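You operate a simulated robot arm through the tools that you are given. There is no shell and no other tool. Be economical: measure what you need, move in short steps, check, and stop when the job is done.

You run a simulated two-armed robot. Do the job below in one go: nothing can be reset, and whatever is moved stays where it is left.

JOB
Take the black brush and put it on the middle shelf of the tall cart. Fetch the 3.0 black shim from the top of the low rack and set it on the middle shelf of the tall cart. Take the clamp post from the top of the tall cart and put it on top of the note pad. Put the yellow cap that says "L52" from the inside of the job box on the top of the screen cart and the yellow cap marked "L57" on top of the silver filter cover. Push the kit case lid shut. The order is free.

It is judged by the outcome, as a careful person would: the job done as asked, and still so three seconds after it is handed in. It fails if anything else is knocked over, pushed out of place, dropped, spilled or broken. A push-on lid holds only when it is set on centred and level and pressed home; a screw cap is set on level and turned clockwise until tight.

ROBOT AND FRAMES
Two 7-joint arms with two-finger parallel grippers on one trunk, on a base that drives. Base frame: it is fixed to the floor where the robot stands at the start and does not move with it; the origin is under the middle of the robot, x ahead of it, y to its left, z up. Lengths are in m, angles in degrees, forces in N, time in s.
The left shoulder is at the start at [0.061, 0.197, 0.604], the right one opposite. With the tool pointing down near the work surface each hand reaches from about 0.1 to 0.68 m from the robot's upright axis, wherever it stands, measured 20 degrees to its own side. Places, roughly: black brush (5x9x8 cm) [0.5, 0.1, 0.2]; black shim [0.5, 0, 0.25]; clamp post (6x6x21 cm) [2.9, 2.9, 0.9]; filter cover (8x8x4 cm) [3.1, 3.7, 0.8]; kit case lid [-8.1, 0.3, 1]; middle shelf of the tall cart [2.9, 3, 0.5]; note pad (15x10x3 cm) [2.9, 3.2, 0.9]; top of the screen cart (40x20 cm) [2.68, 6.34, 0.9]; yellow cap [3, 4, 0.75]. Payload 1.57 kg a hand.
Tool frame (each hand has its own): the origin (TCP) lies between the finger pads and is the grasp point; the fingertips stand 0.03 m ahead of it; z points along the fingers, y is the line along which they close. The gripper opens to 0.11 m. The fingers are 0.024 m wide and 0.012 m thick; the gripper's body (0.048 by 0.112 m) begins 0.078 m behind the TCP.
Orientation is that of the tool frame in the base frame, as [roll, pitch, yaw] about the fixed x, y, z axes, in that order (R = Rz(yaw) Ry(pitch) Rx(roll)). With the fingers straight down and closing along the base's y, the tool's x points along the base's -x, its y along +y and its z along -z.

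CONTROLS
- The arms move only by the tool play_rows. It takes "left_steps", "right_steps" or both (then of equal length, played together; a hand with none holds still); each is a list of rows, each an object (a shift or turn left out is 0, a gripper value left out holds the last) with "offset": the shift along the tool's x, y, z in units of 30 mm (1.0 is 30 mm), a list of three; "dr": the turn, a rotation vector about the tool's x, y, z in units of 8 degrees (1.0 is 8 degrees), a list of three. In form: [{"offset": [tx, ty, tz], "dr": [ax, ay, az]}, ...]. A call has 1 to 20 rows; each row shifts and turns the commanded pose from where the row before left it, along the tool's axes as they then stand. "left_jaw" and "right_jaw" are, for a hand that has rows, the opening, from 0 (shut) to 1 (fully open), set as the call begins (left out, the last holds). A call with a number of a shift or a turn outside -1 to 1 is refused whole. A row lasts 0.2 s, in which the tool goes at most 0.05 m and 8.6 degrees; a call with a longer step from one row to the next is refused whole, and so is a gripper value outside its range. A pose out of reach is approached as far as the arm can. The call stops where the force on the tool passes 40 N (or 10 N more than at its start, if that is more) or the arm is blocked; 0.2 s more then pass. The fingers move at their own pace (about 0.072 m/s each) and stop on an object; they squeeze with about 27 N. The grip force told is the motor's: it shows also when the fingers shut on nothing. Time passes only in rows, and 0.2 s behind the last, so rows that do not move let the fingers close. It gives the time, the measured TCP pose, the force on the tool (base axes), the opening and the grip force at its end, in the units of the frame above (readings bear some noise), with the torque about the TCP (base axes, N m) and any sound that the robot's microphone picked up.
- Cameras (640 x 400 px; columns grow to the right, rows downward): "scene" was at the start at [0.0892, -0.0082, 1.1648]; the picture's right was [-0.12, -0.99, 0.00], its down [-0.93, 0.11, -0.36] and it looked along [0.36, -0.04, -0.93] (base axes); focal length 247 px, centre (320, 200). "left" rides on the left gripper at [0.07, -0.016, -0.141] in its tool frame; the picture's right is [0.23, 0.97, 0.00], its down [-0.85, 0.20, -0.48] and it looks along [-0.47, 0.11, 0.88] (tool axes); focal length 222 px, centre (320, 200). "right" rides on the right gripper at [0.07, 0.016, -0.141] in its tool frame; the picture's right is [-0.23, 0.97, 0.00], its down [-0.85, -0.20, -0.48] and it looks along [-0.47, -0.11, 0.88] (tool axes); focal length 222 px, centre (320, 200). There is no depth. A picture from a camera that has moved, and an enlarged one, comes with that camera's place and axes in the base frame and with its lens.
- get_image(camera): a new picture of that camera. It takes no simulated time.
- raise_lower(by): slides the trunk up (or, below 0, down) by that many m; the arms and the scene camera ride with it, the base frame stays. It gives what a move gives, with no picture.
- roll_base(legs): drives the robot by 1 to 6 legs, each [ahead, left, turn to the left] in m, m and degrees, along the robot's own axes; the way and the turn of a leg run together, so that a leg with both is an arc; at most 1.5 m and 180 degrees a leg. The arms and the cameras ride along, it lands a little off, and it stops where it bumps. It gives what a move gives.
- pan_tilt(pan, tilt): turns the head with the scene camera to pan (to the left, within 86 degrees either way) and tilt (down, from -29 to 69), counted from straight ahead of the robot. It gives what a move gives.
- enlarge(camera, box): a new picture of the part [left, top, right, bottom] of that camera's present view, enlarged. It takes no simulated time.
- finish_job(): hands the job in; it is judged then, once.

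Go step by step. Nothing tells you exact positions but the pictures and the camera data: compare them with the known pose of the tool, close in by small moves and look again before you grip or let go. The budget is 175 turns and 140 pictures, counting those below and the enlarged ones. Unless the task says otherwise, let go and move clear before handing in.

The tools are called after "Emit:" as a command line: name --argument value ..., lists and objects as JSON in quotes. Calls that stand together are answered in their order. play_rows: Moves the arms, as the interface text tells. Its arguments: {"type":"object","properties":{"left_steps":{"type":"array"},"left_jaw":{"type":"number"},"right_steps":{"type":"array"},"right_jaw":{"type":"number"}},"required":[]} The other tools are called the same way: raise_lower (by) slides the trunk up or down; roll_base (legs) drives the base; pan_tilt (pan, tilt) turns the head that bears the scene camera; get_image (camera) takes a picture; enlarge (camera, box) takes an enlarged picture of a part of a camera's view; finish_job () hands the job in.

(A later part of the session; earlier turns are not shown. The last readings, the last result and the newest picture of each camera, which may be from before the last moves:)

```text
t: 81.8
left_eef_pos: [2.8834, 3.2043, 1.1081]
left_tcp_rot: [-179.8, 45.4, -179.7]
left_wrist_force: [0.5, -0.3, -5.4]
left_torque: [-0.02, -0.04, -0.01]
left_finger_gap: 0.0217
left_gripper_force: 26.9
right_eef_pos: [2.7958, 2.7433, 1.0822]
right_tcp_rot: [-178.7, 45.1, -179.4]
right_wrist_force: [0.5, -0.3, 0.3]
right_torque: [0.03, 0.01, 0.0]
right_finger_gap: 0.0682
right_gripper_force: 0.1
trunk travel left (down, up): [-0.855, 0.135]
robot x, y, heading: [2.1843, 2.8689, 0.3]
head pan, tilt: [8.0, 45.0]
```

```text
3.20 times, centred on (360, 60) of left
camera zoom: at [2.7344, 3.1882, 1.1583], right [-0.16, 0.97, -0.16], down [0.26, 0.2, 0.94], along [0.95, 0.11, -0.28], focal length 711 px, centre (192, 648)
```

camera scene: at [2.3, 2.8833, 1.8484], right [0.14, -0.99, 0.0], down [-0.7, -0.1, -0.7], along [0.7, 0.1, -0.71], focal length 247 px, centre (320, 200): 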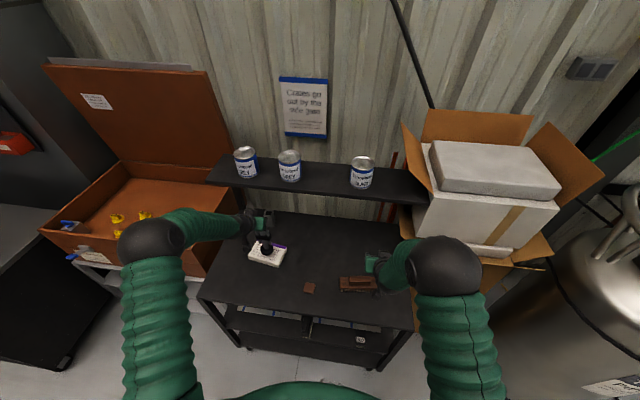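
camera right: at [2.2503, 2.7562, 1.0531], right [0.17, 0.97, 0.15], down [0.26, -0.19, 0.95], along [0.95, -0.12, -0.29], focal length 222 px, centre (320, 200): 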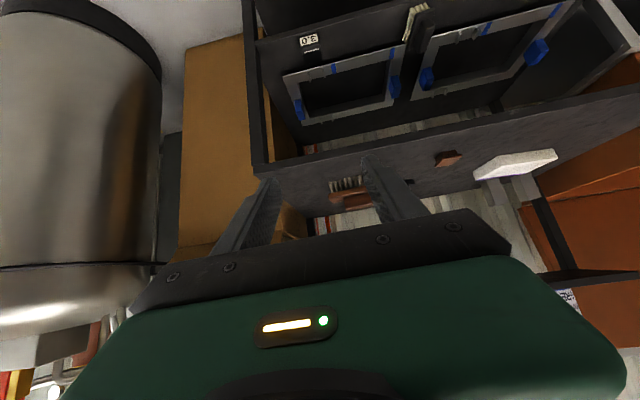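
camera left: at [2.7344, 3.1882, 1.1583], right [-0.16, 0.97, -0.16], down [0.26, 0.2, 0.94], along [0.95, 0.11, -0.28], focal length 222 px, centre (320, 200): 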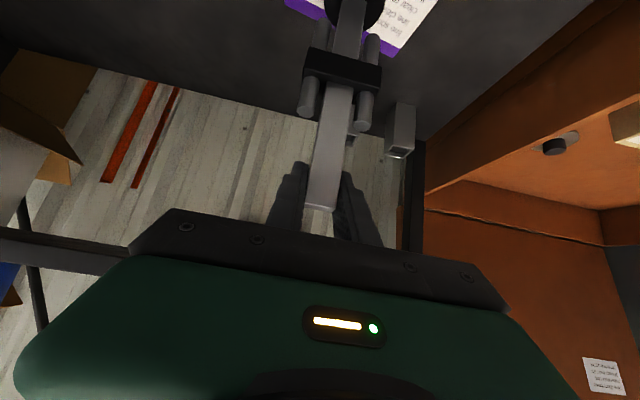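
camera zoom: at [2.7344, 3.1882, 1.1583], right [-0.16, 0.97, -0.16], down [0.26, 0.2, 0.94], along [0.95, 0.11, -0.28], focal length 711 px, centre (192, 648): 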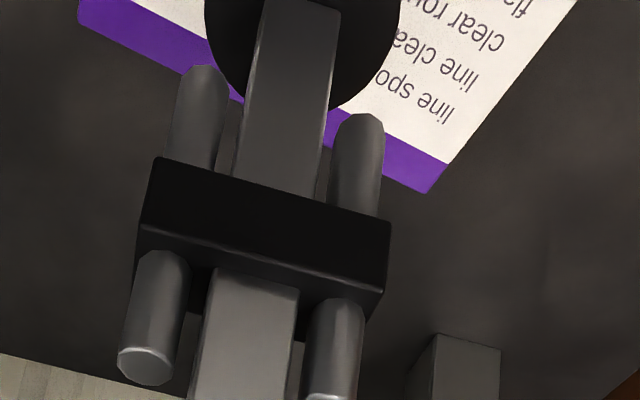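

The base is ~14 mm short of the pad centre; shift and lower onto the pad.

Emit:
play_rows --left_steps '[{"offset": [-0.3, 0.15, 0.3]}, {"offset": [0.3, 0, 0.3]}, {"offset": [0.25, 0, 0.25]}, {}]'

Emit:
play_rows --left_steps '[{"offset": [0.06, 0, 0.06]}, {"offset": [0.05, 0, 0.05]}, {}]'

Emit:
enlarge --camera "scene" --box '[210, 190, 330, 290]'

```text
t: 82.8
left_eef_pos: [2.8951, 3.2092, 1.0849]
left_tcp_rot: [-179.9, 45.4, -179.8]
left_wrist_force: [-0.2, 0.2, -4.0]
left_torque: [-0.04, -0.04, 0.04]
left_finger_gap: 0.0218
left_gripper_force: 26.8
right_eef_pos: [2.7965, 2.7428, 1.0812]
right_tcp_rot: [-178.6, 45.0, -179.6]
right_wrist_force: [0.8, 0.2, -0.5]
right_torque: [-0.02, 0.0, -0.04]
right_finger_gap: 0.068
right_gripper_force: 0.1
trunk travel left (down, up): [-0.855, 0.135]
robot x, y, heading: [2.1754, 2.8699, 0.3]
head pan, tilt: [8.0, 45.0]
```

```text
t: 83.7
left_eef_pos: [2.8959, 3.2093, 1.0807]
left_tcp_rot: [-179.9, 45.4, -179.8]
left_wrist_force: [-0.5, -0.2, -4.9]
left_torque: [0.01, -0.02, 0.02]
left_finger_gap: 0.0217
left_gripper_force: 26.7
right_eef_pos: [2.7949, 2.7432, 1.0814]
right_tcp_rot: [-178.7, 45.1, -179.5]
right_wrist_force: [0.4, -0.1, -0.1]
right_torque: [0.02, -0.02, 0.02]
right_finger_gap: 0.0685
right_gripper_force: 0.1
trunk travel left (down, up): [-0.855, 0.135]
robot x, y, heading: [2.1809, 2.8686, 0.2]
head pan, tilt: [8.0, 45.0]
```

```text
4.00 times, centred on (270, 240) of scene
camera zoom: at [2.3001, 2.882, 1.8484], right [0.14, -0.99, 0.0], down [-0.7, -0.1, -0.7], along [0.7, 0.1, -0.71], focal length 989 px, centre (520, 40)
```

zoom: 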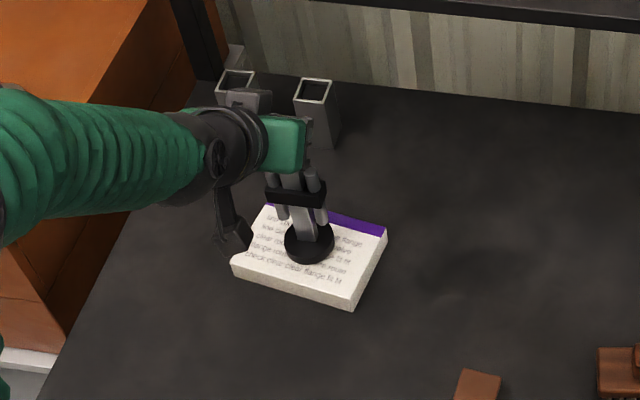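

Well centred on the pad. Small steps down to contact.

Emit:
play_rows --left_steps '[{"offset": [0.06, 0, 0.06]}, {"offset": [0.05, 0, 0.05]}, {}]'

```text
t: 84.5
left_eef_pos: [2.8963, 3.2093, 1.0761]
left_tcp_rot: [-179.9, 45.5, -179.9]
left_wrist_force: [0.5, -0.1, -0.3]
left_torque: [0.1, -0.03, -0.03]
left_finger_gap: 0.0218
left_gripper_force: 26.7
right_eef_pos: [2.7958, 2.7424, 1.0818]
right_tcp_rot: [-178.7, 45.0, -179.5]
right_wrist_force: [0.1, -0.6, -0.3]
right_torque: [0.0, 0.01, 0.01]
right_finger_gap: 0.0681
right_gripper_force: 0.1
trunk travel left (down, up): [-0.855, 0.135]
robot x, y, heading: [2.1826, 2.8719, 0.3]
head pan, tilt: [8.0, 45.0]
```

Contact is beginning (weight unloaded). One more millimetre, then release.

Emit:
play_rows --left_steps '[{"offset": [0.03, 0, 0.03]}, {}]'

Emit:
play_rows --left_jaw 0.45 --left_steps '[{}, {}, {}]'

Emit:
play_rows --left_steps '[{"offset": [0, 0, -0.8]}, {"offset": [0, 0, -1]}, {"offset": [0, 0, -1]}, {"offset": [0, 0, -1]}]'

Emit:
enlarge --camera "scene" --box '[210, 150, 380, 290]'

```text
t: 85.0
left_eef_pos: [2.8965, 3.2085, 1.0777]
left_tcp_rot: [-179.9, 45.5, -179.8]
left_wrist_force: [2.6, 1.0, 5.9]
left_torque: [0.08, -0.16, 0.0]
left_finger_gap: 0.0217
left_gripper_force: 26.6
right_eef_pos: [2.7957, 2.7414, 1.0815]
right_tcp_rot: [-178.7, 45.2, -179.5]
right_wrist_force: [1.0, -0.1, -0.8]
right_torque: [0.02, 0.0, 0.0]
right_finger_gap: 0.0683
right_gripper_force: 0.1
trunk travel left (down, up): [-0.855, 0.135]
robot x, y, heading: [2.1816, 2.8681, 0.0]
head pan, tilt: [8.0, 45.0]
```

```text
t: 85.8
left_eef_pos: [2.8953, 3.209, 1.0755]
left_tcp_rot: [-179.9, 45.4, -179.9]
left_wrist_force: [0.6, 0.9, 0.3]
left_torque: [0.01, 0.03, 0.01]
left_finger_gap: 0.0493
left_gripper_force: 0.1
right_eef_pos: [2.7948, 2.7423, 1.0823]
right_tcp_rot: [-178.6, 45.1, -179.5]
right_wrist_force: [-0.8, -0.7, -0.4]
right_torque: [0.01, 0.0, 0.0]
right_finger_gap: 0.0685
right_gripper_force: 0.1
trunk travel left (down, up): [-0.855, 0.135]
robot x, y, heading: [2.1823, 2.8701, 0.4]
head pan, tilt: [8.0, 45.0]
```

```text
t: 86.8
left_eef_pos: [2.8126, 3.2101, 1.1566]
left_tcp_rot: [-179.9, 45.5, -179.7]
left_wrist_force: [0.3, -0.5, 0.0]
left_torque: [0.01, -0.01, 0.0]
left_finger_gap: 0.0495
left_gripper_force: 0.0
right_eef_pos: [2.7937, 2.7424, 1.0834]
right_tcp_rot: [-178.7, 45.1, -179.6]
right_wrist_force: [0.0, -0.2, -0.5]
right_torque: [-0.01, 0.03, 0.01]
right_finger_gap: 0.0681
right_gripper_force: 0.1
trunk travel left (down, up): [-0.855, 0.135]
robot x, y, heading: [2.1829, 2.8683, 0.1]
head pan, tilt: [8.0, 45.0]
```

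```text
2.86 times, centred on (295, 220) of scene
camera zoom: at [2.2964, 2.8809, 1.8487], right [0.14, -0.99, 0.0], down [-0.7, -0.1, -0.71], along [0.7, 0.1, -0.71], focal length 706 px, centre (391, 143)
```

zoom: 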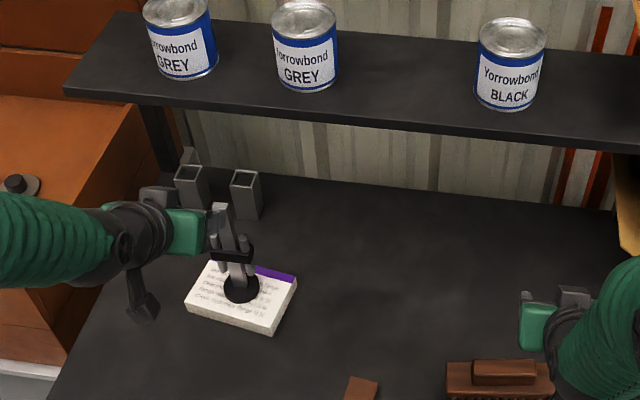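

The post stands on the pad. Now back off and move left to the job box.

Emit:
roll_base --legs '[[-0.35, 0, 0], [0, 1.0, 0]]'

Emit:
pan_tilt --pan 5 --tilt 50

Emit:
get_image --camera "scene"

```text
t: 93.9
left_eef_pos: [2.4597, 4.2038, 1.1563]
left_tcp_rot: [179.9, 45.5, -179.9]
left_wrist_force: [0.6, 0.8, -0.1]
left_torque: [0.0, 0.02, 0.01]
left_finger_gap: 0.0496
left_gripper_force: 0.1
right_eef_pos: [2.4429, 3.7359, 1.0824]
right_tcp_rot: [-178.9, 45.0, -179.7]
right_wrist_force: [-0.2, -0.9, 0.1]
right_torque: [0.02, 0.01, 0.04]
right_finger_gap: 0.0681
right_gripper_force: 0.1
trunk travel left (down, up): [-0.855, 0.135]
robot x, y, heading: [1.8284, 3.8644, 0.3]
head pan, tilt: [8.0, 45.0]
```

```text
t: 94.5
left_eef_pos: [2.4588, 4.2044, 1.1562]
left_tcp_rot: [-179.9, 45.5, -179.9]
left_wrist_force: [0.2, 0.4, 0.7]
left_torque: [0.02, 0.0, 0.03]
left_finger_gap: 0.0497
left_gripper_force: 0.1
right_eef_pos: [2.4404, 3.737, 1.0813]
right_tcp_rot: [-178.9, 45.3, -179.6]
right_wrist_force: [-0.5, 0.6, -0.1]
right_torque: [0.01, 0.0, 0.01]
right_finger_gap: 0.068
right_gripper_force: 0.0
trunk travel left (down, up): [-0.855, 0.135]
robot x, y, heading: [1.8297, 3.8676, 0.2]
head pan, tilt: [5.0, 50.0]
```

```text
77 pictures are left
camera scene: at [1.9414, 3.8728, 1.8416], right [0.09, -1.0, 0.0], down [-0.76, -0.07, -0.64], along [0.64, 0.06, -0.77], focal length 247 px, centre (320, 200)
```

scene: 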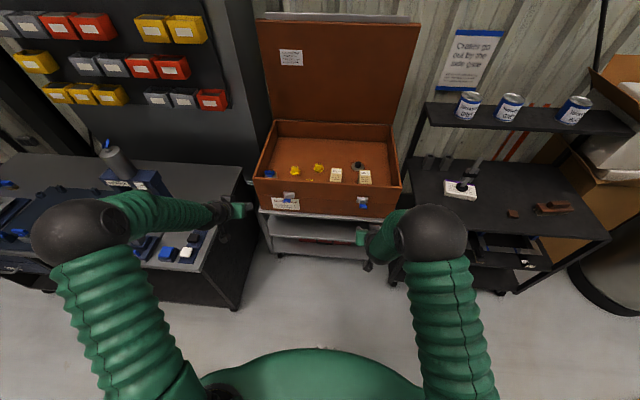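

Emit:
enlarge --camera "scene" --box '[245, 110, 415, 230]'

```text
3.33 times, centred on (330, 170) of scene
camera zoom: at [1.9414, 3.8728, 1.8416], right [0.09, -1.0, 0.0], down [-0.76, -0.07, -0.64], along [0.64, 0.06, -0.77], focal length 824 px, centre (287, 300)
```

zoom: 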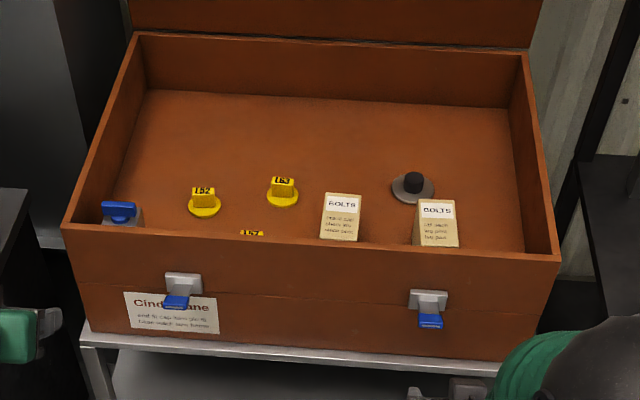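

The box holds caps L52 (≈3.06, 4.13), L57 (≈2.97, 4.03, near the front wall), a third cap, and a disc with a black knob (≈3.1, 3.74), possibly the filter cover. I turn both hands to point down, drive up to the box with hands above the rim, and look.

Emit:
play_rows --left_jaw 0.7 --right_jaw 0.7 --left_steps '[{"dr": [0, 0.95, 0]}, {"dr": [0, 0.95, 0]}, {"dr": [0, 0.95, 0]}, {"dr": [0, 0.95, 0]}, {"dr": [0, 0.95, 0]}, {"dr": [0, 0.93, 0]}, {}]' --right_steps '[{"dr": [0, 0.95, 0]}, {"dr": [0, 0.95, 0], "offset": [0, 0, -0.7]}, {"dr": [0, 0.95, 0], "offset": [0, 0, -0.7]}, {"dr": [0, 0.95, 0], "offset": [0, 0, -0.7]}, {"dr": [0, 0.95, 0]}, {"dr": [0, 0.9, 0]}, {}]'

Emit:
roll_base --legs '[[0.42, 0, 0]]'

Emit:
get_image --camera "right"

Emit:
get_image --camera "left"

```text
t: 96.2
left_eef_pos: [2.4583, 4.205, 1.1569]
left_tcp_rot: [-179.9, 0.1, -180.0]
left_wrist_force: [0.2, -0.1, 0.1]
left_torque: [-0.01, 0.01, 0.02]
left_finger_gap: 0.0769
left_gripper_force: 0.1
right_eef_pos: [2.41, 3.739, 1.138]
right_tcp_rot: [-179.1, 0.0, 179.5]
right_wrist_force: [-1.0, 0.2, 0.2]
right_torque: [0.02, 0.0, 0.04]
right_finger_gap: 0.077
right_gripper_force: 0.1
trunk travel left (down, up): [-0.855, 0.135]
robot x, y, heading: [1.8343, 3.8655, -0.0]
head pan, tilt: [5.0, 50.0]
```

```text
t: 98.7
left_eef_pos: [2.8666, 4.2102, 1.1582]
left_tcp_rot: [-179.9, 0.2, -179.8]
left_wrist_force: [0.5, 0.2, 0.6]
left_torque: [-0.02, 0.01, -0.02]
left_finger_gap: 0.0768
left_gripper_force: 0.0
right_eef_pos: [2.82, 3.7435, 1.1378]
right_tcp_rot: [-179.1, 0.1, 179.8]
right_wrist_force: [0.5, -0.5, 0.7]
right_torque: [0.02, 0.0, 0.04]
right_finger_gap: 0.0771
right_gripper_force: 0.1
trunk travel left (down, up): [-0.855, 0.135]
robot x, y, heading: [2.2443, 3.8662, 0.4]
head pan, tilt: [5.0, 50.0]
```

```text
75 pictures are left
camera right: at [2.7508, 3.7614, 1.2788], right [0.23, 0.97, -0.01], down [0.85, -0.2, 0.48], along [0.47, -0.12, -0.88], focal length 222 px, centre (320, 200)
```

right: 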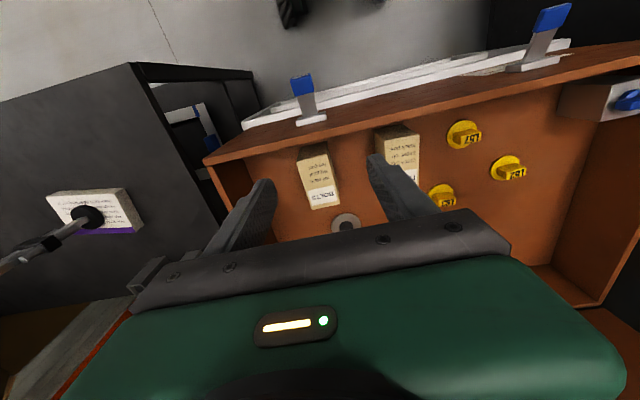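

```text
74 pictures are left
camera left: at [2.7976, 4.1936, 1.2994], right [-0.23, 0.97, 0.0], down [0.85, 0.2, 0.48], along [0.47, 0.11, -0.88], focal length 222 px, centre (320, 200)
```

left: 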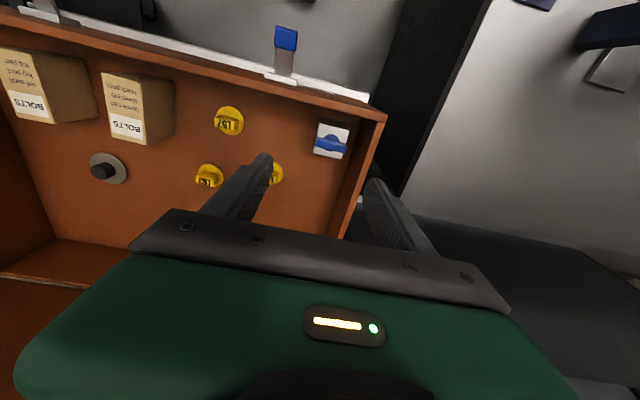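

Emit:
enlarge --camera "left" --box '[60, 60, 360, 230]'

Emit:
enlarge --camera "right" --box '[280, 100, 560, 260]'

```text
2.13 times, centred on (210, 145) of left
camera zoom: at [2.7976, 4.1936, 1.2994], right [-0.23, 0.97, 0.0], down [0.85, 0.2, 0.48], along [0.47, 0.11, -0.88], focal length 474 px, centre (555, 317)
```

zoom: 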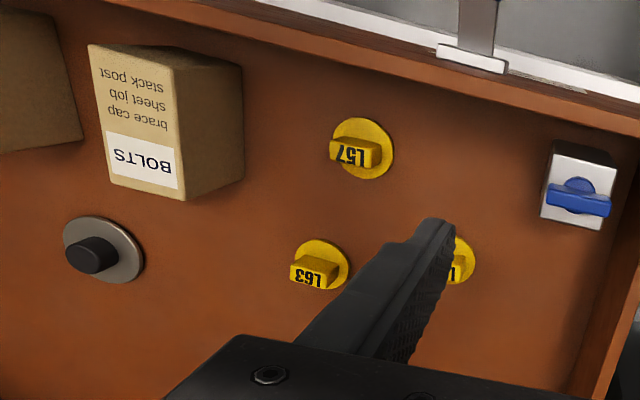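

```text
2.29 times, centred on (420, 180) of right
camera zoom: at [2.7508, 3.7614, 1.2788], right [0.23, 0.97, -0.01], down [0.85, -0.2, 0.48], along [0.47, -0.12, -0.88], focal length 508 px, centre (91, 246)
```

zoom: 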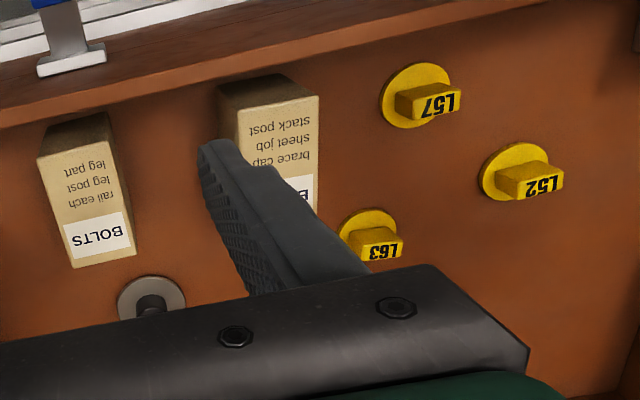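

L57 tab top ≈ (2.923, 4.024, 0.816), L52 ≈ (3.025, 4.127), filter-cover knob top ≈ (3.093, 3.746, 0.813), box floor ≈ 0.77. I shift the base left and a little forward so the right hand can take L57.

Emit:
roll_base --legs '[[0.06, 0.2, 0]]'

Emit:
pan_tilt --pan 0 --tilt 68

Emit:
get_image --camera "scene"

```text
t: 100.3
left_eef_pos: [2.9265, 4.4072, 1.1597]
left_tcp_rot: [179.9, 0.2, -179.7]
left_wrist_force: [-0.1, -0.1, 0.5]
left_torque: [0.0, -0.03, 0.01]
left_finger_gap: 0.0771
left_gripper_force: 0.0
right_eef_pos: [2.879, 3.9409, 1.1384]
right_tcp_rot: [-179.3, 0.1, 179.7]
right_wrist_force: [1.1, 0.5, 0.7]
right_torque: [0.02, 0.0, 0.02]
right_finger_gap: 0.0772
right_gripper_force: 0.1
trunk travel left (down, up): [-0.855, 0.135]
robot x, y, heading: [2.298, 4.0665, 0.4]
head pan, tilt: [5.0, 50.0]
```

```text
t: 101.2
left_eef_pos: [2.9266, 4.4086, 1.1587]
left_tcp_rot: [180.0, 0.3, -179.7]
left_wrist_force: [-0.8, -1.2, 0.9]
left_torque: [0.03, -0.02, 0.01]
left_finger_gap: 0.0769
left_gripper_force: 0.1
right_eef_pos: [2.8776, 3.9419, 1.1391]
right_tcp_rot: [-179.2, 0.2, 179.8]
right_wrist_force: [0.0, -0.3, 0.7]
right_torque: [0.01, 0.01, 0.0]
right_finger_gap: 0.0771
right_gripper_force: 0.1
trunk travel left (down, up): [-0.855, 0.135]
robot x, y, heading: [2.3019, 4.0703, 0.5]
head pan, tilt: [0.0, 68.0]
```

```text
71 pictures are left
camera scene: at [2.3939, 4.0642, 1.8205], right [0.01, -1.0, 0.0], down [-0.93, 0.0, -0.37], along [0.37, 0.0, -0.93], focal length 247 px, centre (320, 200)
```

scene: 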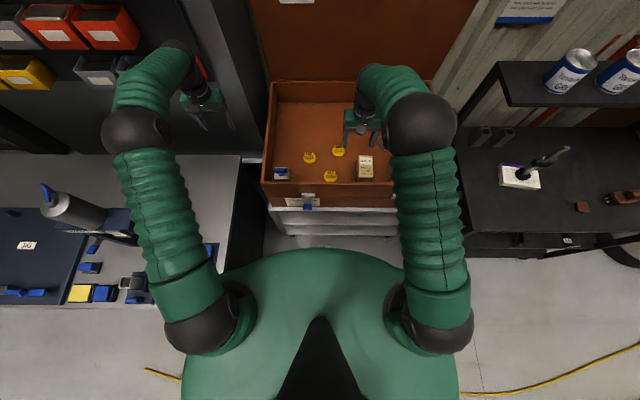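

Emit:
play_rows --right_steps '[{"offset": [-0.5, 0.92, 0]}, {"offset": [-0.5, 0.92, 0]}, {"offset": [-0.5, 0.92, 0]}, {"offset": [0, 0, 1]}, {"offset": [0, 0, 1]}, {"offset": [0, 0, 1]}, {"offset": [0, 0, 1]}, {"offset": [0, 0, 1]}, {"offset": [0, 0, 1]}, {}]'

Emit:
get_image --camera "right"

```text
t: 103.4
left_eef_pos: [2.9249, 4.4126, 1.1597]
left_tcp_rot: [-179.9, 0.3, -179.7]
left_wrist_force: [0.7, 0.1, 0.1]
left_torque: [-0.02, 0.01, -0.04]
left_finger_gap: 0.0773
left_gripper_force: 0.1
right_eef_pos: [2.9247, 4.0243, 0.9587]
right_tcp_rot: [-179.1, 0.2, 179.7]
right_wrist_force: [-0.6, 0.4, -0.5]
right_torque: [-0.02, 0.0, -0.01]
right_finger_gap: 0.0768
right_gripper_force: 0.0
trunk travel left (down, up): [-0.855, 0.135]
robot x, y, heading: [2.3027, 4.0644, 0.3]
head pan, tilt: [0.0, 68.0]
```

```text
70 pictures are left
camera right: at [2.8547, 4.0446, 1.098], right [0.23, 0.97, -0.01], down [0.85, -0.2, 0.48], along [0.47, -0.13, -0.87], focal length 222 px, centre (320, 200)
```

right: 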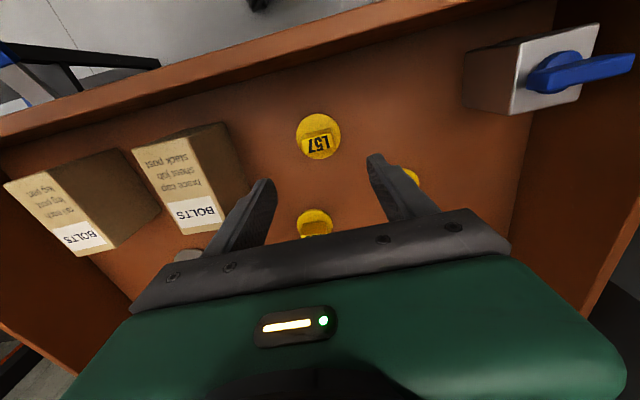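

Emit:
enlarge --camera "right" --box '[230, 90, 430, 210]'

```text
3.20 times, centred on (330, 150) of right
camera zoom: at [2.8547, 4.0446, 1.098], right [0.23, 0.97, -0.01], down [0.85, -0.2, 0.48], along [0.47, -0.13, -0.87], focal length 711 px, centre (288, 360)
```

zoom: 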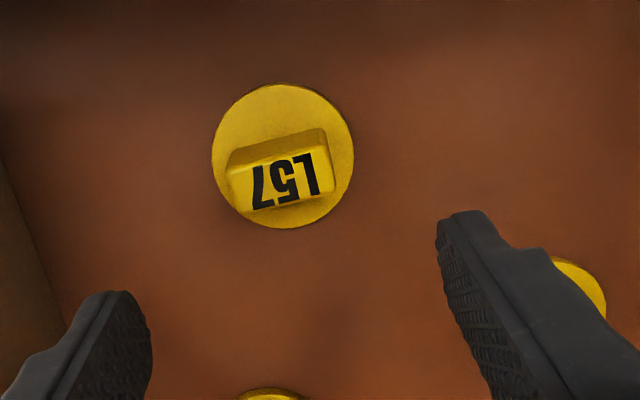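

Emit:
play_rows --right_steps '[{"offset": [-0.05, -0.13, 1]}, {"offset": [0, 0, 1]}, {"offset": [0, 0, 1]}, {"offset": [0, 0, 1]}, {"offset": [0, 0, 0.6]}, {}]'

Emit:
get_image --camera "right"

```text
t: 104.8
left_eef_pos: [2.9254, 4.4131, 1.1595]
left_tcp_rot: [-179.8, 0.4, -179.7]
left_wrist_force: [-0.6, 0.9, 0.2]
left_torque: [0.02, 0.01, 0.0]
left_finger_gap: 0.0771
left_gripper_force: 0.1
right_eef_pos: [2.9001, 4.0144, 0.8319]
right_tcp_rot: [-179.2, 0.1, 179.7]
right_wrist_force: [0.3, 0.3, 0.8]
right_torque: [0.01, 0.02, 0.01]
right_finger_gap: 0.0768
right_gripper_force: 0.0
right hand out of reach, approached as far as the arm can: row 3, 4, 5
trunk travel left (down, up): [-0.855, 0.135]
robot x, y, heading: [2.2979, 4.0678, 0.3]
head pan, tilt: [0.0, 68.0]
```

```text
68 pictures are left
camera right: at [2.8314, 4.0317, 0.9722], right [0.23, 0.97, -0.01], down [0.85, -0.2, 0.48], along [0.47, -0.13, -0.87], focal length 222 px, centre (320, 200)
```

right: 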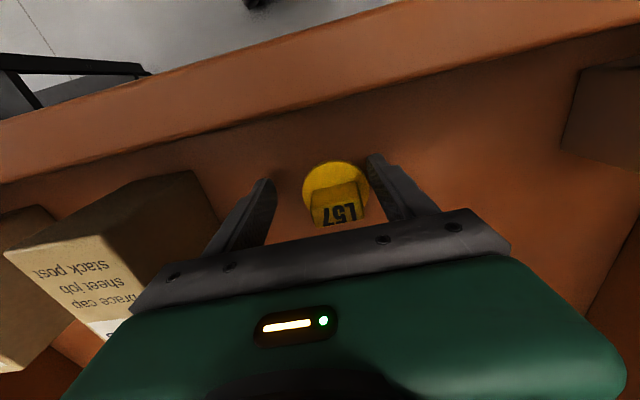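

Reach runs out at this height; lowering the trunk will extend it. I lift the hand, lower the trunk, and retry.

Emit:
play_rows --right_steps '[{"offset": [0, 0, -1]}, {"offset": [0, 0, -1]}, {"offset": [0, 0, -1]}, {"offset": [0, 0, -1]}, {"offset": [0, 0, -0.5]}, {}]' --left_steps '[{"offset": [0, 0, -1]}, {"offset": [0, 0, -1]}, {"offset": [0, 0, -1]}, {"offset": [0, 0, -1]}, {"offset": [0, 0, -0.5]}, {}]'

Emit:
raise_lower --by -0.1

Emit:
get_image --camera "right"

```text
t: 106.2
left_eef_pos: [2.9274, 4.4113, 1.2928]
left_tcp_rot: [-179.9, 0.2, -179.7]
left_wrist_force: [0.1, 0.8, 0.2]
left_torque: [0.0, -0.03, 0.02]
left_finger_gap: 0.0772
left_gripper_force: 0.1
right_eef_pos: [2.9008, 4.0169, 0.9671]
right_tcp_rot: [-179.1, 0.2, 179.7]
right_wrist_force: [-0.3, 1.2, 0.7]
right_torque: [-0.01, 0.04, -0.02]
right_finger_gap: 0.0771
right_gripper_force: 0.1
trunk travel left (down, up): [-0.855, 0.135]
robot x, y, heading: [2.3031, 4.0691, 0.3]
head pan, tilt: [0.0, 68.0]
```

```text
t: 107.5
left_eef_pos: [2.9279, 4.4107, 1.1938]
left_tcp_rot: [-179.8, 0.3, -179.7]
left_wrist_force: [-0.2, -0.2, -0.6]
left_torque: [0.0, 0.0, 0.0]
left_finger_gap: 0.0772
left_gripper_force: 0.1
right_eef_pos: [2.8994, 4.0164, 0.8669]
right_tcp_rot: [-179.1, 0.2, 179.7]
right_wrist_force: [-0.5, 0.0, 0.8]
right_torque: [0.02, -0.01, 0.0]
right_finger_gap: 0.0769
right_gripper_force: 0.1
trunk travel left (down, up): [-0.755, 0.235]
robot x, y, heading: [2.3017, 4.0716, -0.0]
head pan, tilt: [0.0, 68.0]
```

```text
67 pictures are left
camera right: at [2.8306, 4.0349, 1.0078], right [0.23, 0.97, -0.01], down [0.85, -0.2, 0.48], along [0.47, -0.13, -0.87], focal length 222 px, centre (320, 200)
```

right: 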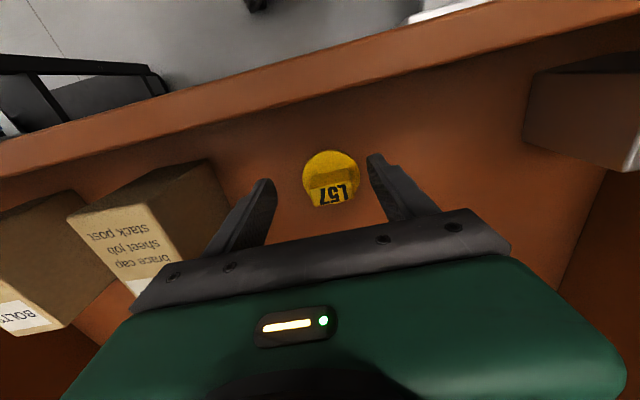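

Emit:
play_rows --right_steps '[{"offset": [-0.45, 0.06, 0]}, {"offset": [-0.42, 0.06, 0]}, {"offset": [0, 0, 0.8]}, {"offset": [0, 0, 0.7]}, {}]'

Emit:
enlarge --camera "right" --box '[220, 120, 440, 250]'

```text
t: 108.7
left_eef_pos: [2.9276, 4.4115, 1.1934]
left_tcp_rot: [-179.9, 0.2, -179.7]
left_wrist_force: [0.2, 0.7, 0.1]
left_torque: [0.02, 0.01, 0.0]
left_finger_gap: 0.077
left_gripper_force: 0.1
right_eef_pos: [2.9245, 4.0187, 0.8224]
right_tcp_rot: [-179.0, 0.1, 179.6]
right_wrist_force: [-0.9, -0.8, -0.1]
right_torque: [0.0, 0.01, -0.01]
right_finger_gap: 0.0769
right_gripper_force: 0.0
trunk travel left (down, up): [-0.755, 0.235]
robot x, y, heading: [2.3024, 4.0699, 0.3]
head pan, tilt: [0.0, 68.0]
```

```text
2.91 times, centred on (330, 185) of right
camera zoom: at [2.856, 4.0377, 0.9629], right [0.23, 0.97, -0.01], down [0.85, -0.2, 0.48], along [0.47, -0.13, -0.87], focal length 646 px, centre (291, 244)
```

zoom: 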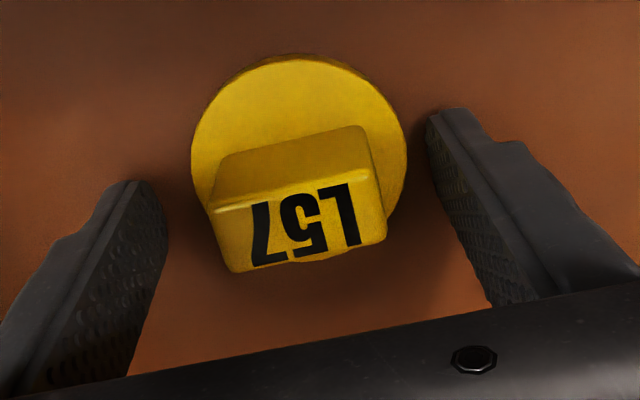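

Emit:
play_rows --right_jaw 0.0 --right_steps '[{}, {}, {}, {}]'

Emit:
play_rows --right_steps '[{"offset": [0, 0, -0.5]}, {"offset": [0, 0, -1]}, {}]'

Emit:
get_image --camera "right"

```text
t: 109.7
left_eef_pos: [2.9263, 4.4124, 1.1932]
left_tcp_rot: [-179.9, 0.3, -179.8]
left_wrist_force: [0.6, 1.0, 0.2]
left_torque: [0.01, -0.01, -0.03]
left_finger_gap: 0.077
left_gripper_force: 0.0
right_eef_pos: [2.9252, 4.0199, 0.8225]
right_tcp_rot: [-179.0, 0.1, 179.7]
right_wrist_force: [-0.1, 0.9, 1.4]
right_torque: [0.07, 0.01, 0.01]
right_finger_gap: 0.0591
right_gripper_force: 27.2
trunk travel left (down, up): [-0.755, 0.235]
robot x, y, heading: [2.2995, 4.0701, 0.2]
head pan, tilt: [0.0, 68.0]
```

```text
t: 110.5
left_eef_pos: [2.9274, 4.4118, 1.1935]
left_tcp_rot: [-179.9, 0.2, -179.6]
left_wrist_force: [0.2, 0.1, -0.1]
left_torque: [-0.01, 0.01, -0.03]
left_finger_gap: 0.0769
left_gripper_force: 0.1
right_eef_pos: [2.9271, 4.0209, 0.8676]
right_tcp_rot: [-179.2, 0.2, 179.7]
right_wrist_force: [-0.6, 0.1, -1.6]
right_torque: [-0.04, -0.02, 0.02]
right_finger_gap: 0.0592
right_gripper_force: 27.2
trunk travel left (down, up): [-0.755, 0.235]
robot x, y, heading: [2.3003, 4.0689, 0.6]
head pan, tilt: [0.0, 68.0]
```

```text
65 pictures are left
camera right: at [2.8572, 4.0392, 1.0075], right [0.23, 0.97, -0.02], down [0.85, -0.2, 0.48], along [0.47, -0.13, -0.88], focal length 222 px, centre (320, 200)
```

right: 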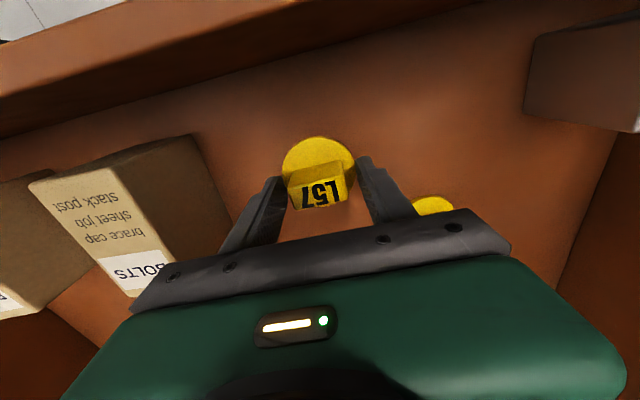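

L57 is held by its rim (59 mm). Raise it, strafe the base right so the hand lines up with the filter cover, and go slightly forward.

Emit:
play_rows --right_steps '[{"offset": [0, 0, -1]}, {"offset": [0, 0, -1]}, {"offset": [0, 0, -1]}, {"offset": [0, 0, -1]}, {}]'

Emit:
roll_base --legs '[[0, -0.28, 0], [0.07, 0, 0]]'

Emit:
play_rows --right_steps '[{"offset": [-0.7, 0, 0]}, {"offset": [-0.7, 0, 0]}, {"offset": [-0.7, 0, 0]}, {}]'

Emit:
get_image --camera "right"

Emit:
get_image --camera "scene"

```text
t: 111.7
left_eef_pos: [2.9275, 4.4118, 1.1937]
left_tcp_rot: [-179.9, 0.2, -179.7]
left_wrist_force: [0.2, -0.4, -0.2]
left_torque: [0.01, -0.02, 0.0]
left_finger_gap: 0.077
left_gripper_force: 0.0
right_eef_pos: [2.9247, 4.0199, 0.9872]
right_tcp_rot: [-179.1, 0.2, 179.6]
right_wrist_force: [0.3, -0.2, -2.1]
right_torque: [0.01, -0.01, 0.0]
right_finger_gap: 0.0591
right_gripper_force: 27.1
trunk travel left (down, up): [-0.755, 0.235]
robot x, y, heading: [2.3017, 4.0679, 0.3]
head pan, tilt: [0.0, 68.0]
```

```text
t: 114.3
left_eef_pos: [2.9899, 4.1295, 1.1989]
left_tcp_rot: [-179.9, 0.7, -179.8]
left_wrist_force: [0.1, 0.9, 0.8]
left_torque: [-0.01, -0.05, 0.0]
left_finger_gap: 0.0768
left_gripper_force: 0.0
right_eef_pos: [2.9885, 3.7396, 0.9919]
right_tcp_rot: [-179.3, 0.7, 179.7]
right_wrist_force: [0.1, -0.2, -0.7]
right_torque: [0.0, 0.0, -0.01]
right_finger_gap: 0.0596
right_gripper_force: 27.1
trunk travel left (down, up): [-0.755, 0.235]
robot x, y, heading: [2.3718, 3.7903, 0.0]
head pan, tilt: [0.0, 68.0]
```

```text
t: 115.3
left_eef_pos: [2.998, 4.1396, 1.1918]
left_tcp_rot: [-179.7, 0.3, -179.7]
left_wrist_force: [0.0, 0.2, -0.2]
left_torque: [-0.06, 0.0, 0.0]
left_finger_gap: 0.077
left_gripper_force: 0.1
right_eef_pos: [3.0409, 3.7486, 0.9886]
right_tcp_rot: [-178.8, 0.2, 179.7]
right_wrist_force: [0.2, 0.6, -1.4]
right_torque: [-0.03, -0.01, -0.01]
right_finger_gap: 0.0595
right_gripper_force: 26.8
right hand out of reach, approached as far as the arm can: row 3
trunk travel left (down, up): [-0.755, 0.235]
robot x, y, heading: [2.3704, 3.7955, 0.3]
head pan, tilt: [0.0, 68.0]
```

```text
64 pictures are left
camera right: at [2.9711, 3.7672, 1.1286], right [0.23, 0.97, -0.02], down [0.85, -0.19, 0.49], along [0.47, -0.13, -0.87], focal length 222 px, centre (320, 200)
```

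right: 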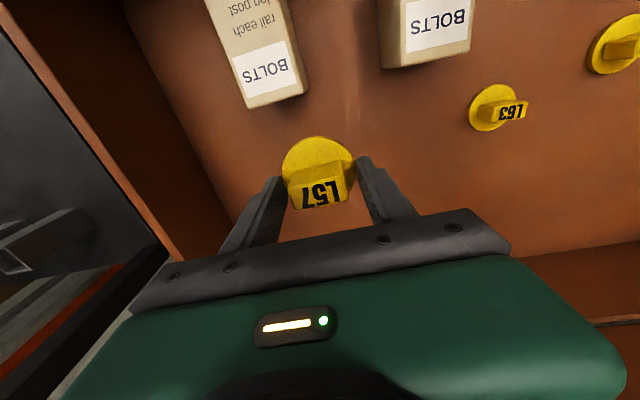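

```text
63 pictures are left
camera scene: at [2.4675, 3.7986, 1.7202], right [0.0, -1.0, 0.0], down [-0.93, -0.01, -0.37], along [0.37, 0.0, -0.93], focal length 247 px, centre (320, 200)
```

scene: 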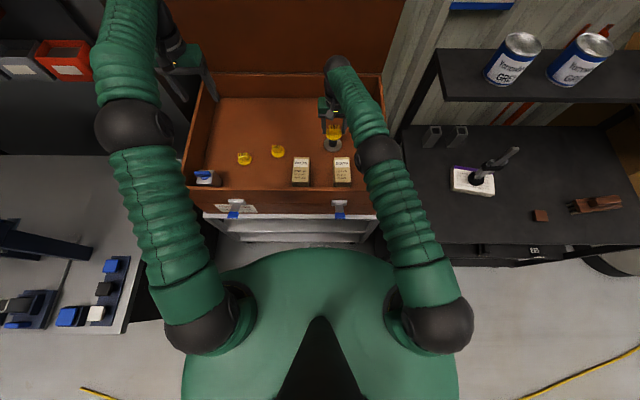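

Reach is ~5 cm short. Shifting the base left 15 cm (target straight in front of the right shoulder) and 3 cm forward should suffice.

Emit:
roll_base --legs '[[0, 0.15, 0], [0.035, 0, 0]]'

Emit:
play_rows --right_steps '[{"offset": [0, -0.9, 0]}, {"offset": [0, -0.9, 0]}, {"offset": [0, -0.9, 0]}, {"offset": [0, -0.9, 0]}, {"offset": [0, -0.9, 0]}, {"offset": [0, -0.5, 0]}, {}]'

```text
t: 117.1
left_eef_pos: [3.0235, 4.2979, 1.1985]
left_tcp_rot: [-179.3, 0.8, -179.6]
left_wrist_force: [-1.1, 0.0, 1.2]
left_torque: [-0.03, -0.07, -0.01]
left_finger_gap: 0.077
left_gripper_force: 0.0
right_eef_pos: [3.0688, 3.9039, 0.9953]
right_tcp_rot: [-178.5, 0.8, 179.8]
right_wrist_force: [-1.1, 0.6, -1.3]
right_torque: [-0.01, -0.04, 0.0]
right_finger_gap: 0.0589
right_gripper_force: 27.0
trunk travel left (down, up): [-0.755, 0.235]
robot x, y, heading: [2.4098, 3.9445, -0.1]
head pan, tilt: [0.0, 68.0]
```

```text
t: 118.7
left_eef_pos: [3.03, 4.2905, 1.1959]
left_tcp_rot: [-179.7, 0.5, -179.5]
left_wrist_force: [-0.5, -0.1, -0.2]
left_torque: [-0.05, 0.01, -0.02]
left_finger_gap: 0.077
left_gripper_force: 0.0
right_eef_pos: [3.0746, 3.7486, 0.9933]
right_tcp_rot: [-179.0, 0.3, 179.9]
right_wrist_force: [-0.5, 0.3, -1.4]
right_torque: [-0.07, 0.03, -0.01]
right_finger_gap: 0.059
right_gripper_force: 26.9
trunk travel left (down, up): [-0.755, 0.235]
robot x, y, heading: [2.4077, 3.9458, 0.5]
head pan, tilt: [0.0, 68.0]
```

Emit:
get_image --camera "left"

Emit:
enlarge --camera "scene" --box '[300, 60, 440, 200]'

```text
62 pictures are left
camera left: at [2.9599, 4.275, 1.3371], right [-0.23, 0.97, -0.01], down [0.85, 0.21, 0.48], along [0.47, 0.11, -0.88], focal length 222 px, centre (320, 200)
```

left: 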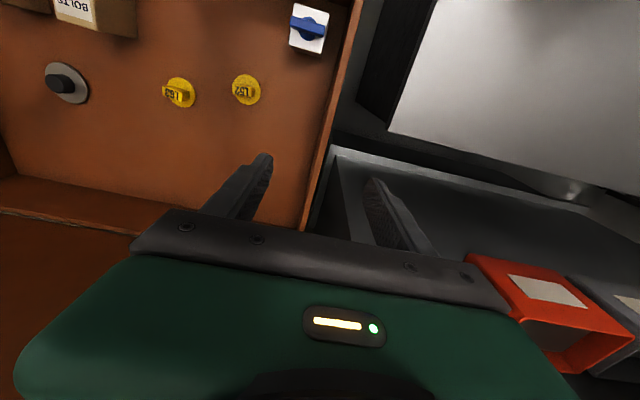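

```text
2.86 times, centred on (370, 130) of scene
camera zoom: at [2.5014, 3.9584, 1.7202], right [0.01, -1.0, 0.01], down [-0.93, -0.01, -0.37], along [0.37, -0.01, -0.93], focal length 706 px, centre (177, 400)
```

zoom: 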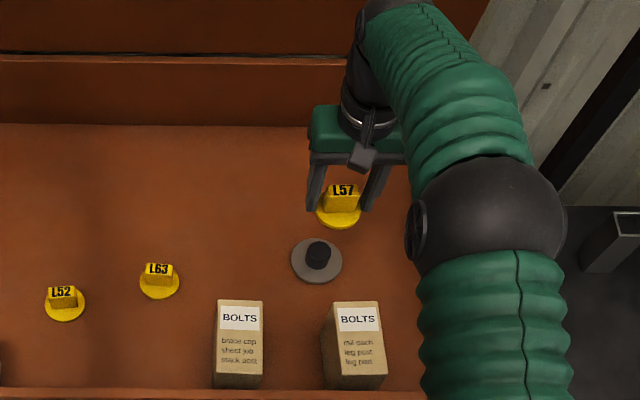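

Emit:
play_rows --right_steps '[{"offset": [-0.4, 0, 0.7]}, {"offset": [-0.35, -0.05, 0.9]}, {"offset": [0, 0, 0.9]}, {}]'

Emit:
enlarge --camera "right" --box '[220, 80, 440, 240]'

Emit:
enlarge --camera "scene" --box '[330, 80, 420, 180]'

```text
t: 119.7
left_eef_pos: [3.0294, 4.2791, 1.2]
left_tcp_rot: [179.9, 0.6, -179.6]
left_wrist_force: [-0.7, -0.9, 0.2]
left_torque: [0.0, -0.01, 0.02]
left_finger_gap: 0.0773
left_gripper_force: 0.1
right_eef_pos: [3.0893, 3.7369, 0.9182]
right_tcp_rot: [-179.3, 0.3, 179.7]
right_wrist_force: [0.1, -0.7, -2.7]
right_torque: [0.04, -0.03, -0.03]
right_finger_gap: 0.0588
right_gripper_force: 27.0
right hand out of reach, approached as far as the arm can: row 2, 3
trunk travel left (down, up): [-0.755, 0.235]
robot x, y, heading: [2.4071, 3.9422, 0.3]
head pan, tilt: [0.0, 68.0]
```

```text
2.50 times, centred on (330, 160) of right
camera zoom: at [3.0188, 3.7549, 1.0585], right [0.23, 0.97, -0.01], down [0.85, -0.2, 0.49], along [0.47, -0.12, -0.87], focal length 555 px, centre (295, 300)
```

zoom: 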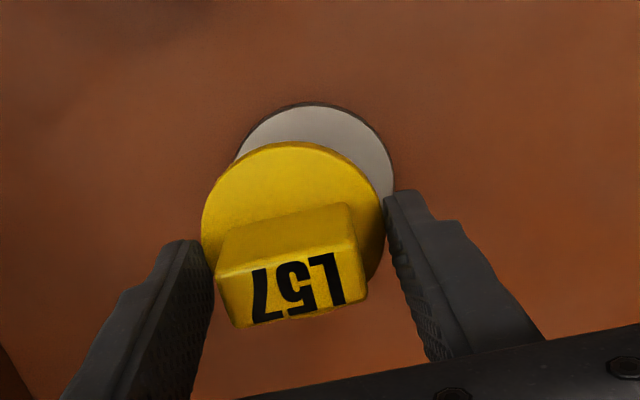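

```text
4.00 times, centred on (375, 130) of scene
camera zoom: at [2.4995, 3.9453, 1.7205], right [0.01, -1.0, 0.0], down [-0.93, -0.01, -0.37], along [0.37, 0.0, -0.93], focal length 989 px, centre (100, 480)
```

zoom: 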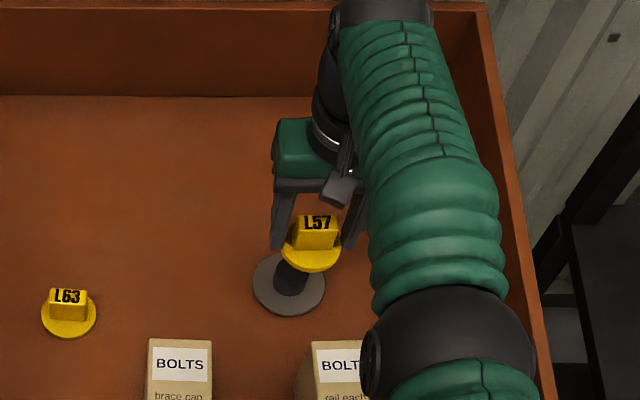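

Emit:
enlarge --camera "scene" --box '[220, 180, 420, 280]'

```text
3.20 times, centred on (320, 230) of scene
camera zoom: at [2.4995, 3.9453, 1.7205], right [0.01, -1.0, 0.0], down [-0.93, -0.01, -0.37], along [0.37, 0.0, -0.93], focal length 791 px, centre (320, 104)
```

zoom: 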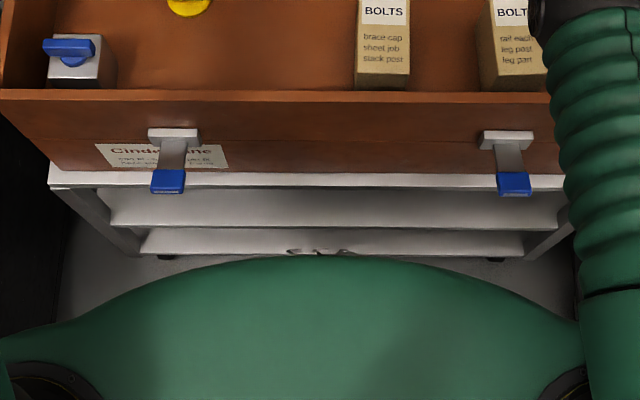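

The cover centre is ≈(3.108, 3.742), 20 mm further than my reach; stand front is ≈2.785, so a further 2 cm of base travel is acceptable.

Emit:
roll_base --legs '[[0.022, 0, 0]]'

Emit:
enlarge --camera "right" --box '[220, 80, 440, 240]'

```text
t: 120.5
left_eef_pos: [3.0468, 4.281, 1.204]
left_tcp_rot: [179.9, 0.8, -179.6]
left_wrist_force: [0.2, 0.4, 0.1]
left_torque: [-0.01, -0.05, -0.01]
left_finger_gap: 0.0768
left_gripper_force: 0.1
right_eef_pos: [3.1085, 3.738, 0.9221]
right_tcp_rot: [-179.4, 0.8, 179.8]
right_wrist_force: [-0.6, 0.0, -0.2]
right_torque: [-0.01, -0.02, -0.03]
right_finger_gap: 0.0592
right_gripper_force: 27.2
trunk travel left (down, up): [-0.755, 0.235]
robot x, y, heading: [2.4273, 3.9434, 0.3]
head pan, tilt: [0.0, 68.0]
```

```text
2.50 times, centred on (330, 160) of right
camera zoom: at [3.0373, 3.756, 1.0626], right [0.23, 0.97, -0.01], down [0.85, -0.2, 0.49], along [0.48, -0.12, -0.87], focal length 555 px, centre (295, 300)
```

zoom: 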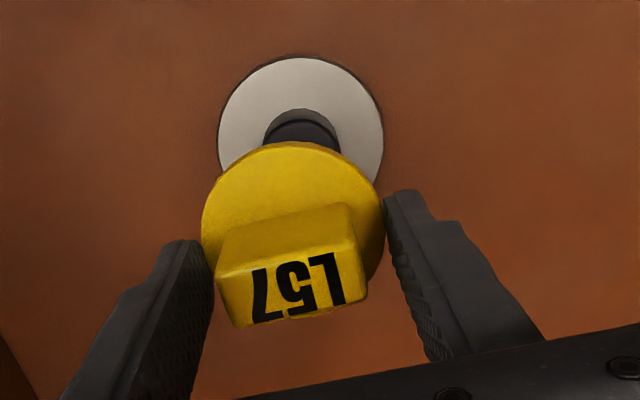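

Cap and cover are aligned within a few mm. Descend.

Emit:
play_rows --right_steps '[{"offset": [0.1, 0.12, 0.5]}, {"offset": [0, 0, 0.5]}, {"offset": [0, 0, 0.3]}, {}]'

Emit:
enlarge --camera "scene" --box '[330, 80, 420, 180]'

Emit:
enlarge --camera "right" --box '[220, 80, 440, 240]'

```text
t: 121.5
left_eef_pos: [3.0511, 4.2794, 1.2009]
left_tcp_rot: [179.8, 0.6, -179.6]
left_wrist_force: [-0.2, 0.1, 0.0]
left_torque: [-0.02, 0.0, 0.01]
left_finger_gap: 0.0772
left_gripper_force: 0.2
right_eef_pos: [3.1068, 3.7398, 0.8814]
right_tcp_rot: [-179.4, 0.6, 179.8]
right_wrist_force: [0.2, -0.2, -2.3]
right_torque: [0.01, -0.04, -0.02]
right_finger_gap: 0.0591
right_gripper_force: 27.2
right hand out of reach, approached as far as the arm can: row 3
trunk travel left (down, up): [-0.755, 0.235]
robot x, y, heading: [2.4282, 3.9444, 0.2]
head pan, tilt: [0.0, 68.0]
```

```text
4.00 times, centred on (375, 130) of scene
camera zoom: at [2.5249, 3.9424, 1.7203], right [0.0, -1.0, 0.0], down [-0.93, 0.0, -0.37], along [0.37, 0.0, -0.93], focal length 989 px, centre (100, 480)
```

zoom: 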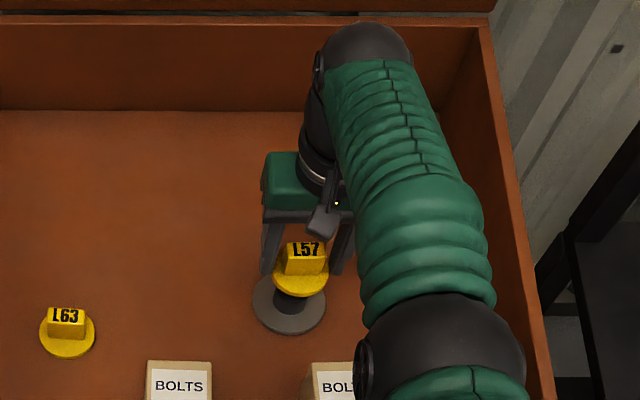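

```text
2.50 times, centred on (330, 160) of right
camera zoom: at [3.0367, 3.7578, 1.0213], right [0.23, 0.97, -0.01], down [0.85, -0.2, 0.49], along [0.47, -0.12, -0.87], focal length 555 px, centre (295, 300)
```

zoom: 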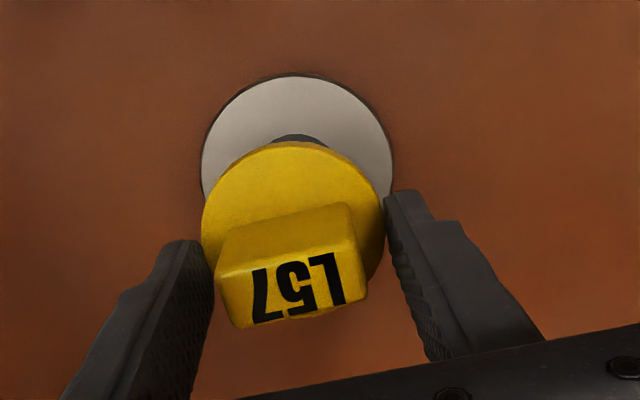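

Centred over the knob. The arm is at its limit, so I lower with the trunk in small steps.

Emit:
raise_lower --by -0.012

Emit:
raise_lower --by -0.004

```text
t: 122.1
left_eef_pos: [3.05, 4.2801, 1.1888]
left_tcp_rot: [179.8, 0.5, -179.5]
left_wrist_force: [-0.3, 0.4, 0.1]
left_torque: [0.01, 0.0, 0.02]
left_finger_gap: 0.077
left_gripper_force: 0.0
right_eef_pos: [3.1065, 3.7405, 0.8697]
right_tcp_rot: [-179.4, 0.5, 179.8]
right_wrist_force: [0.3, 0.4, -1.6]
right_torque: [0.02, -0.03, 0.0]
right_finger_gap: 0.059
right_gripper_force: 26.9
trunk travel left (down, up): [-0.743, 0.247]
robot x, y, heading: [2.4284, 3.9399, 0.5]
head pan, tilt: [0.0, 68.0]
```

```text
t: 122.6
left_eef_pos: [3.0508, 4.2805, 1.186]
left_tcp_rot: [179.8, 0.6, -179.5]
left_wrist_force: [-0.2, 0.7, -0.1]
left_torque: [-0.03, 0.01, 0.01]
left_finger_gap: 0.0772
left_gripper_force: 0.0
right_eef_pos: [3.1072, 3.7409, 0.8653]
right_tcp_rot: [-179.4, 0.5, 179.8]
right_wrist_force: [-0.4, -0.7, -2.2]
right_torque: [-0.05, -0.01, 0.0]
right_finger_gap: 0.0593
right_gripper_force: 27.1
trunk travel left (down, up): [-0.739, 0.251]
robot x, y, heading: [2.4285, 3.943, 0.4]
head pan, tilt: [0.0, 68.0]
```

Emit:
raise_lower --by -0.004

Emit:
enlarge --camera "scene" --box '[345, 100, 405, 160]'

```text
t: 123.2
left_eef_pos: [3.0508, 4.2806, 1.1816]
left_tcp_rot: [179.8, 0.6, -179.6]
left_wrist_force: [-1.0, -0.7, -0.7]
left_torque: [0.01, 0.0, -0.01]
left_finger_gap: 0.077
left_gripper_force: 0.1
right_eef_pos: [3.106, 3.7407, 0.862]
right_tcp_rot: [-179.3, 0.5, 179.9]
right_wrist_force: [0.4, 0.5, -2.8]
right_torque: [-0.01, 0.01, -0.01]
right_finger_gap: 0.0592
right_gripper_force: 27.0
trunk travel left (down, up): [-0.735, 0.255]
robot x, y, heading: [2.4332, 3.9493, 0.2]
head pan, tilt: [0.0, 68.0]
```

```text
6.67 times, centred on (375, 130) of scene
camera zoom: at [2.5239, 3.9432, 1.7003], right [0.0, -1.0, 0.0], down [-0.93, 0.0, -0.37], along [0.37, 0.0, -0.93], focal length 1648 px, centre (-47, 667)
```

zoom: 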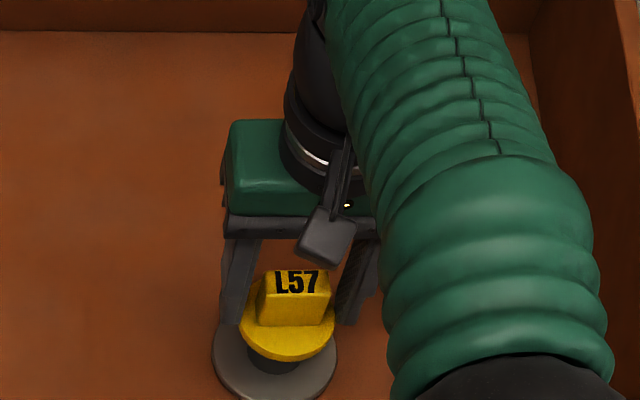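

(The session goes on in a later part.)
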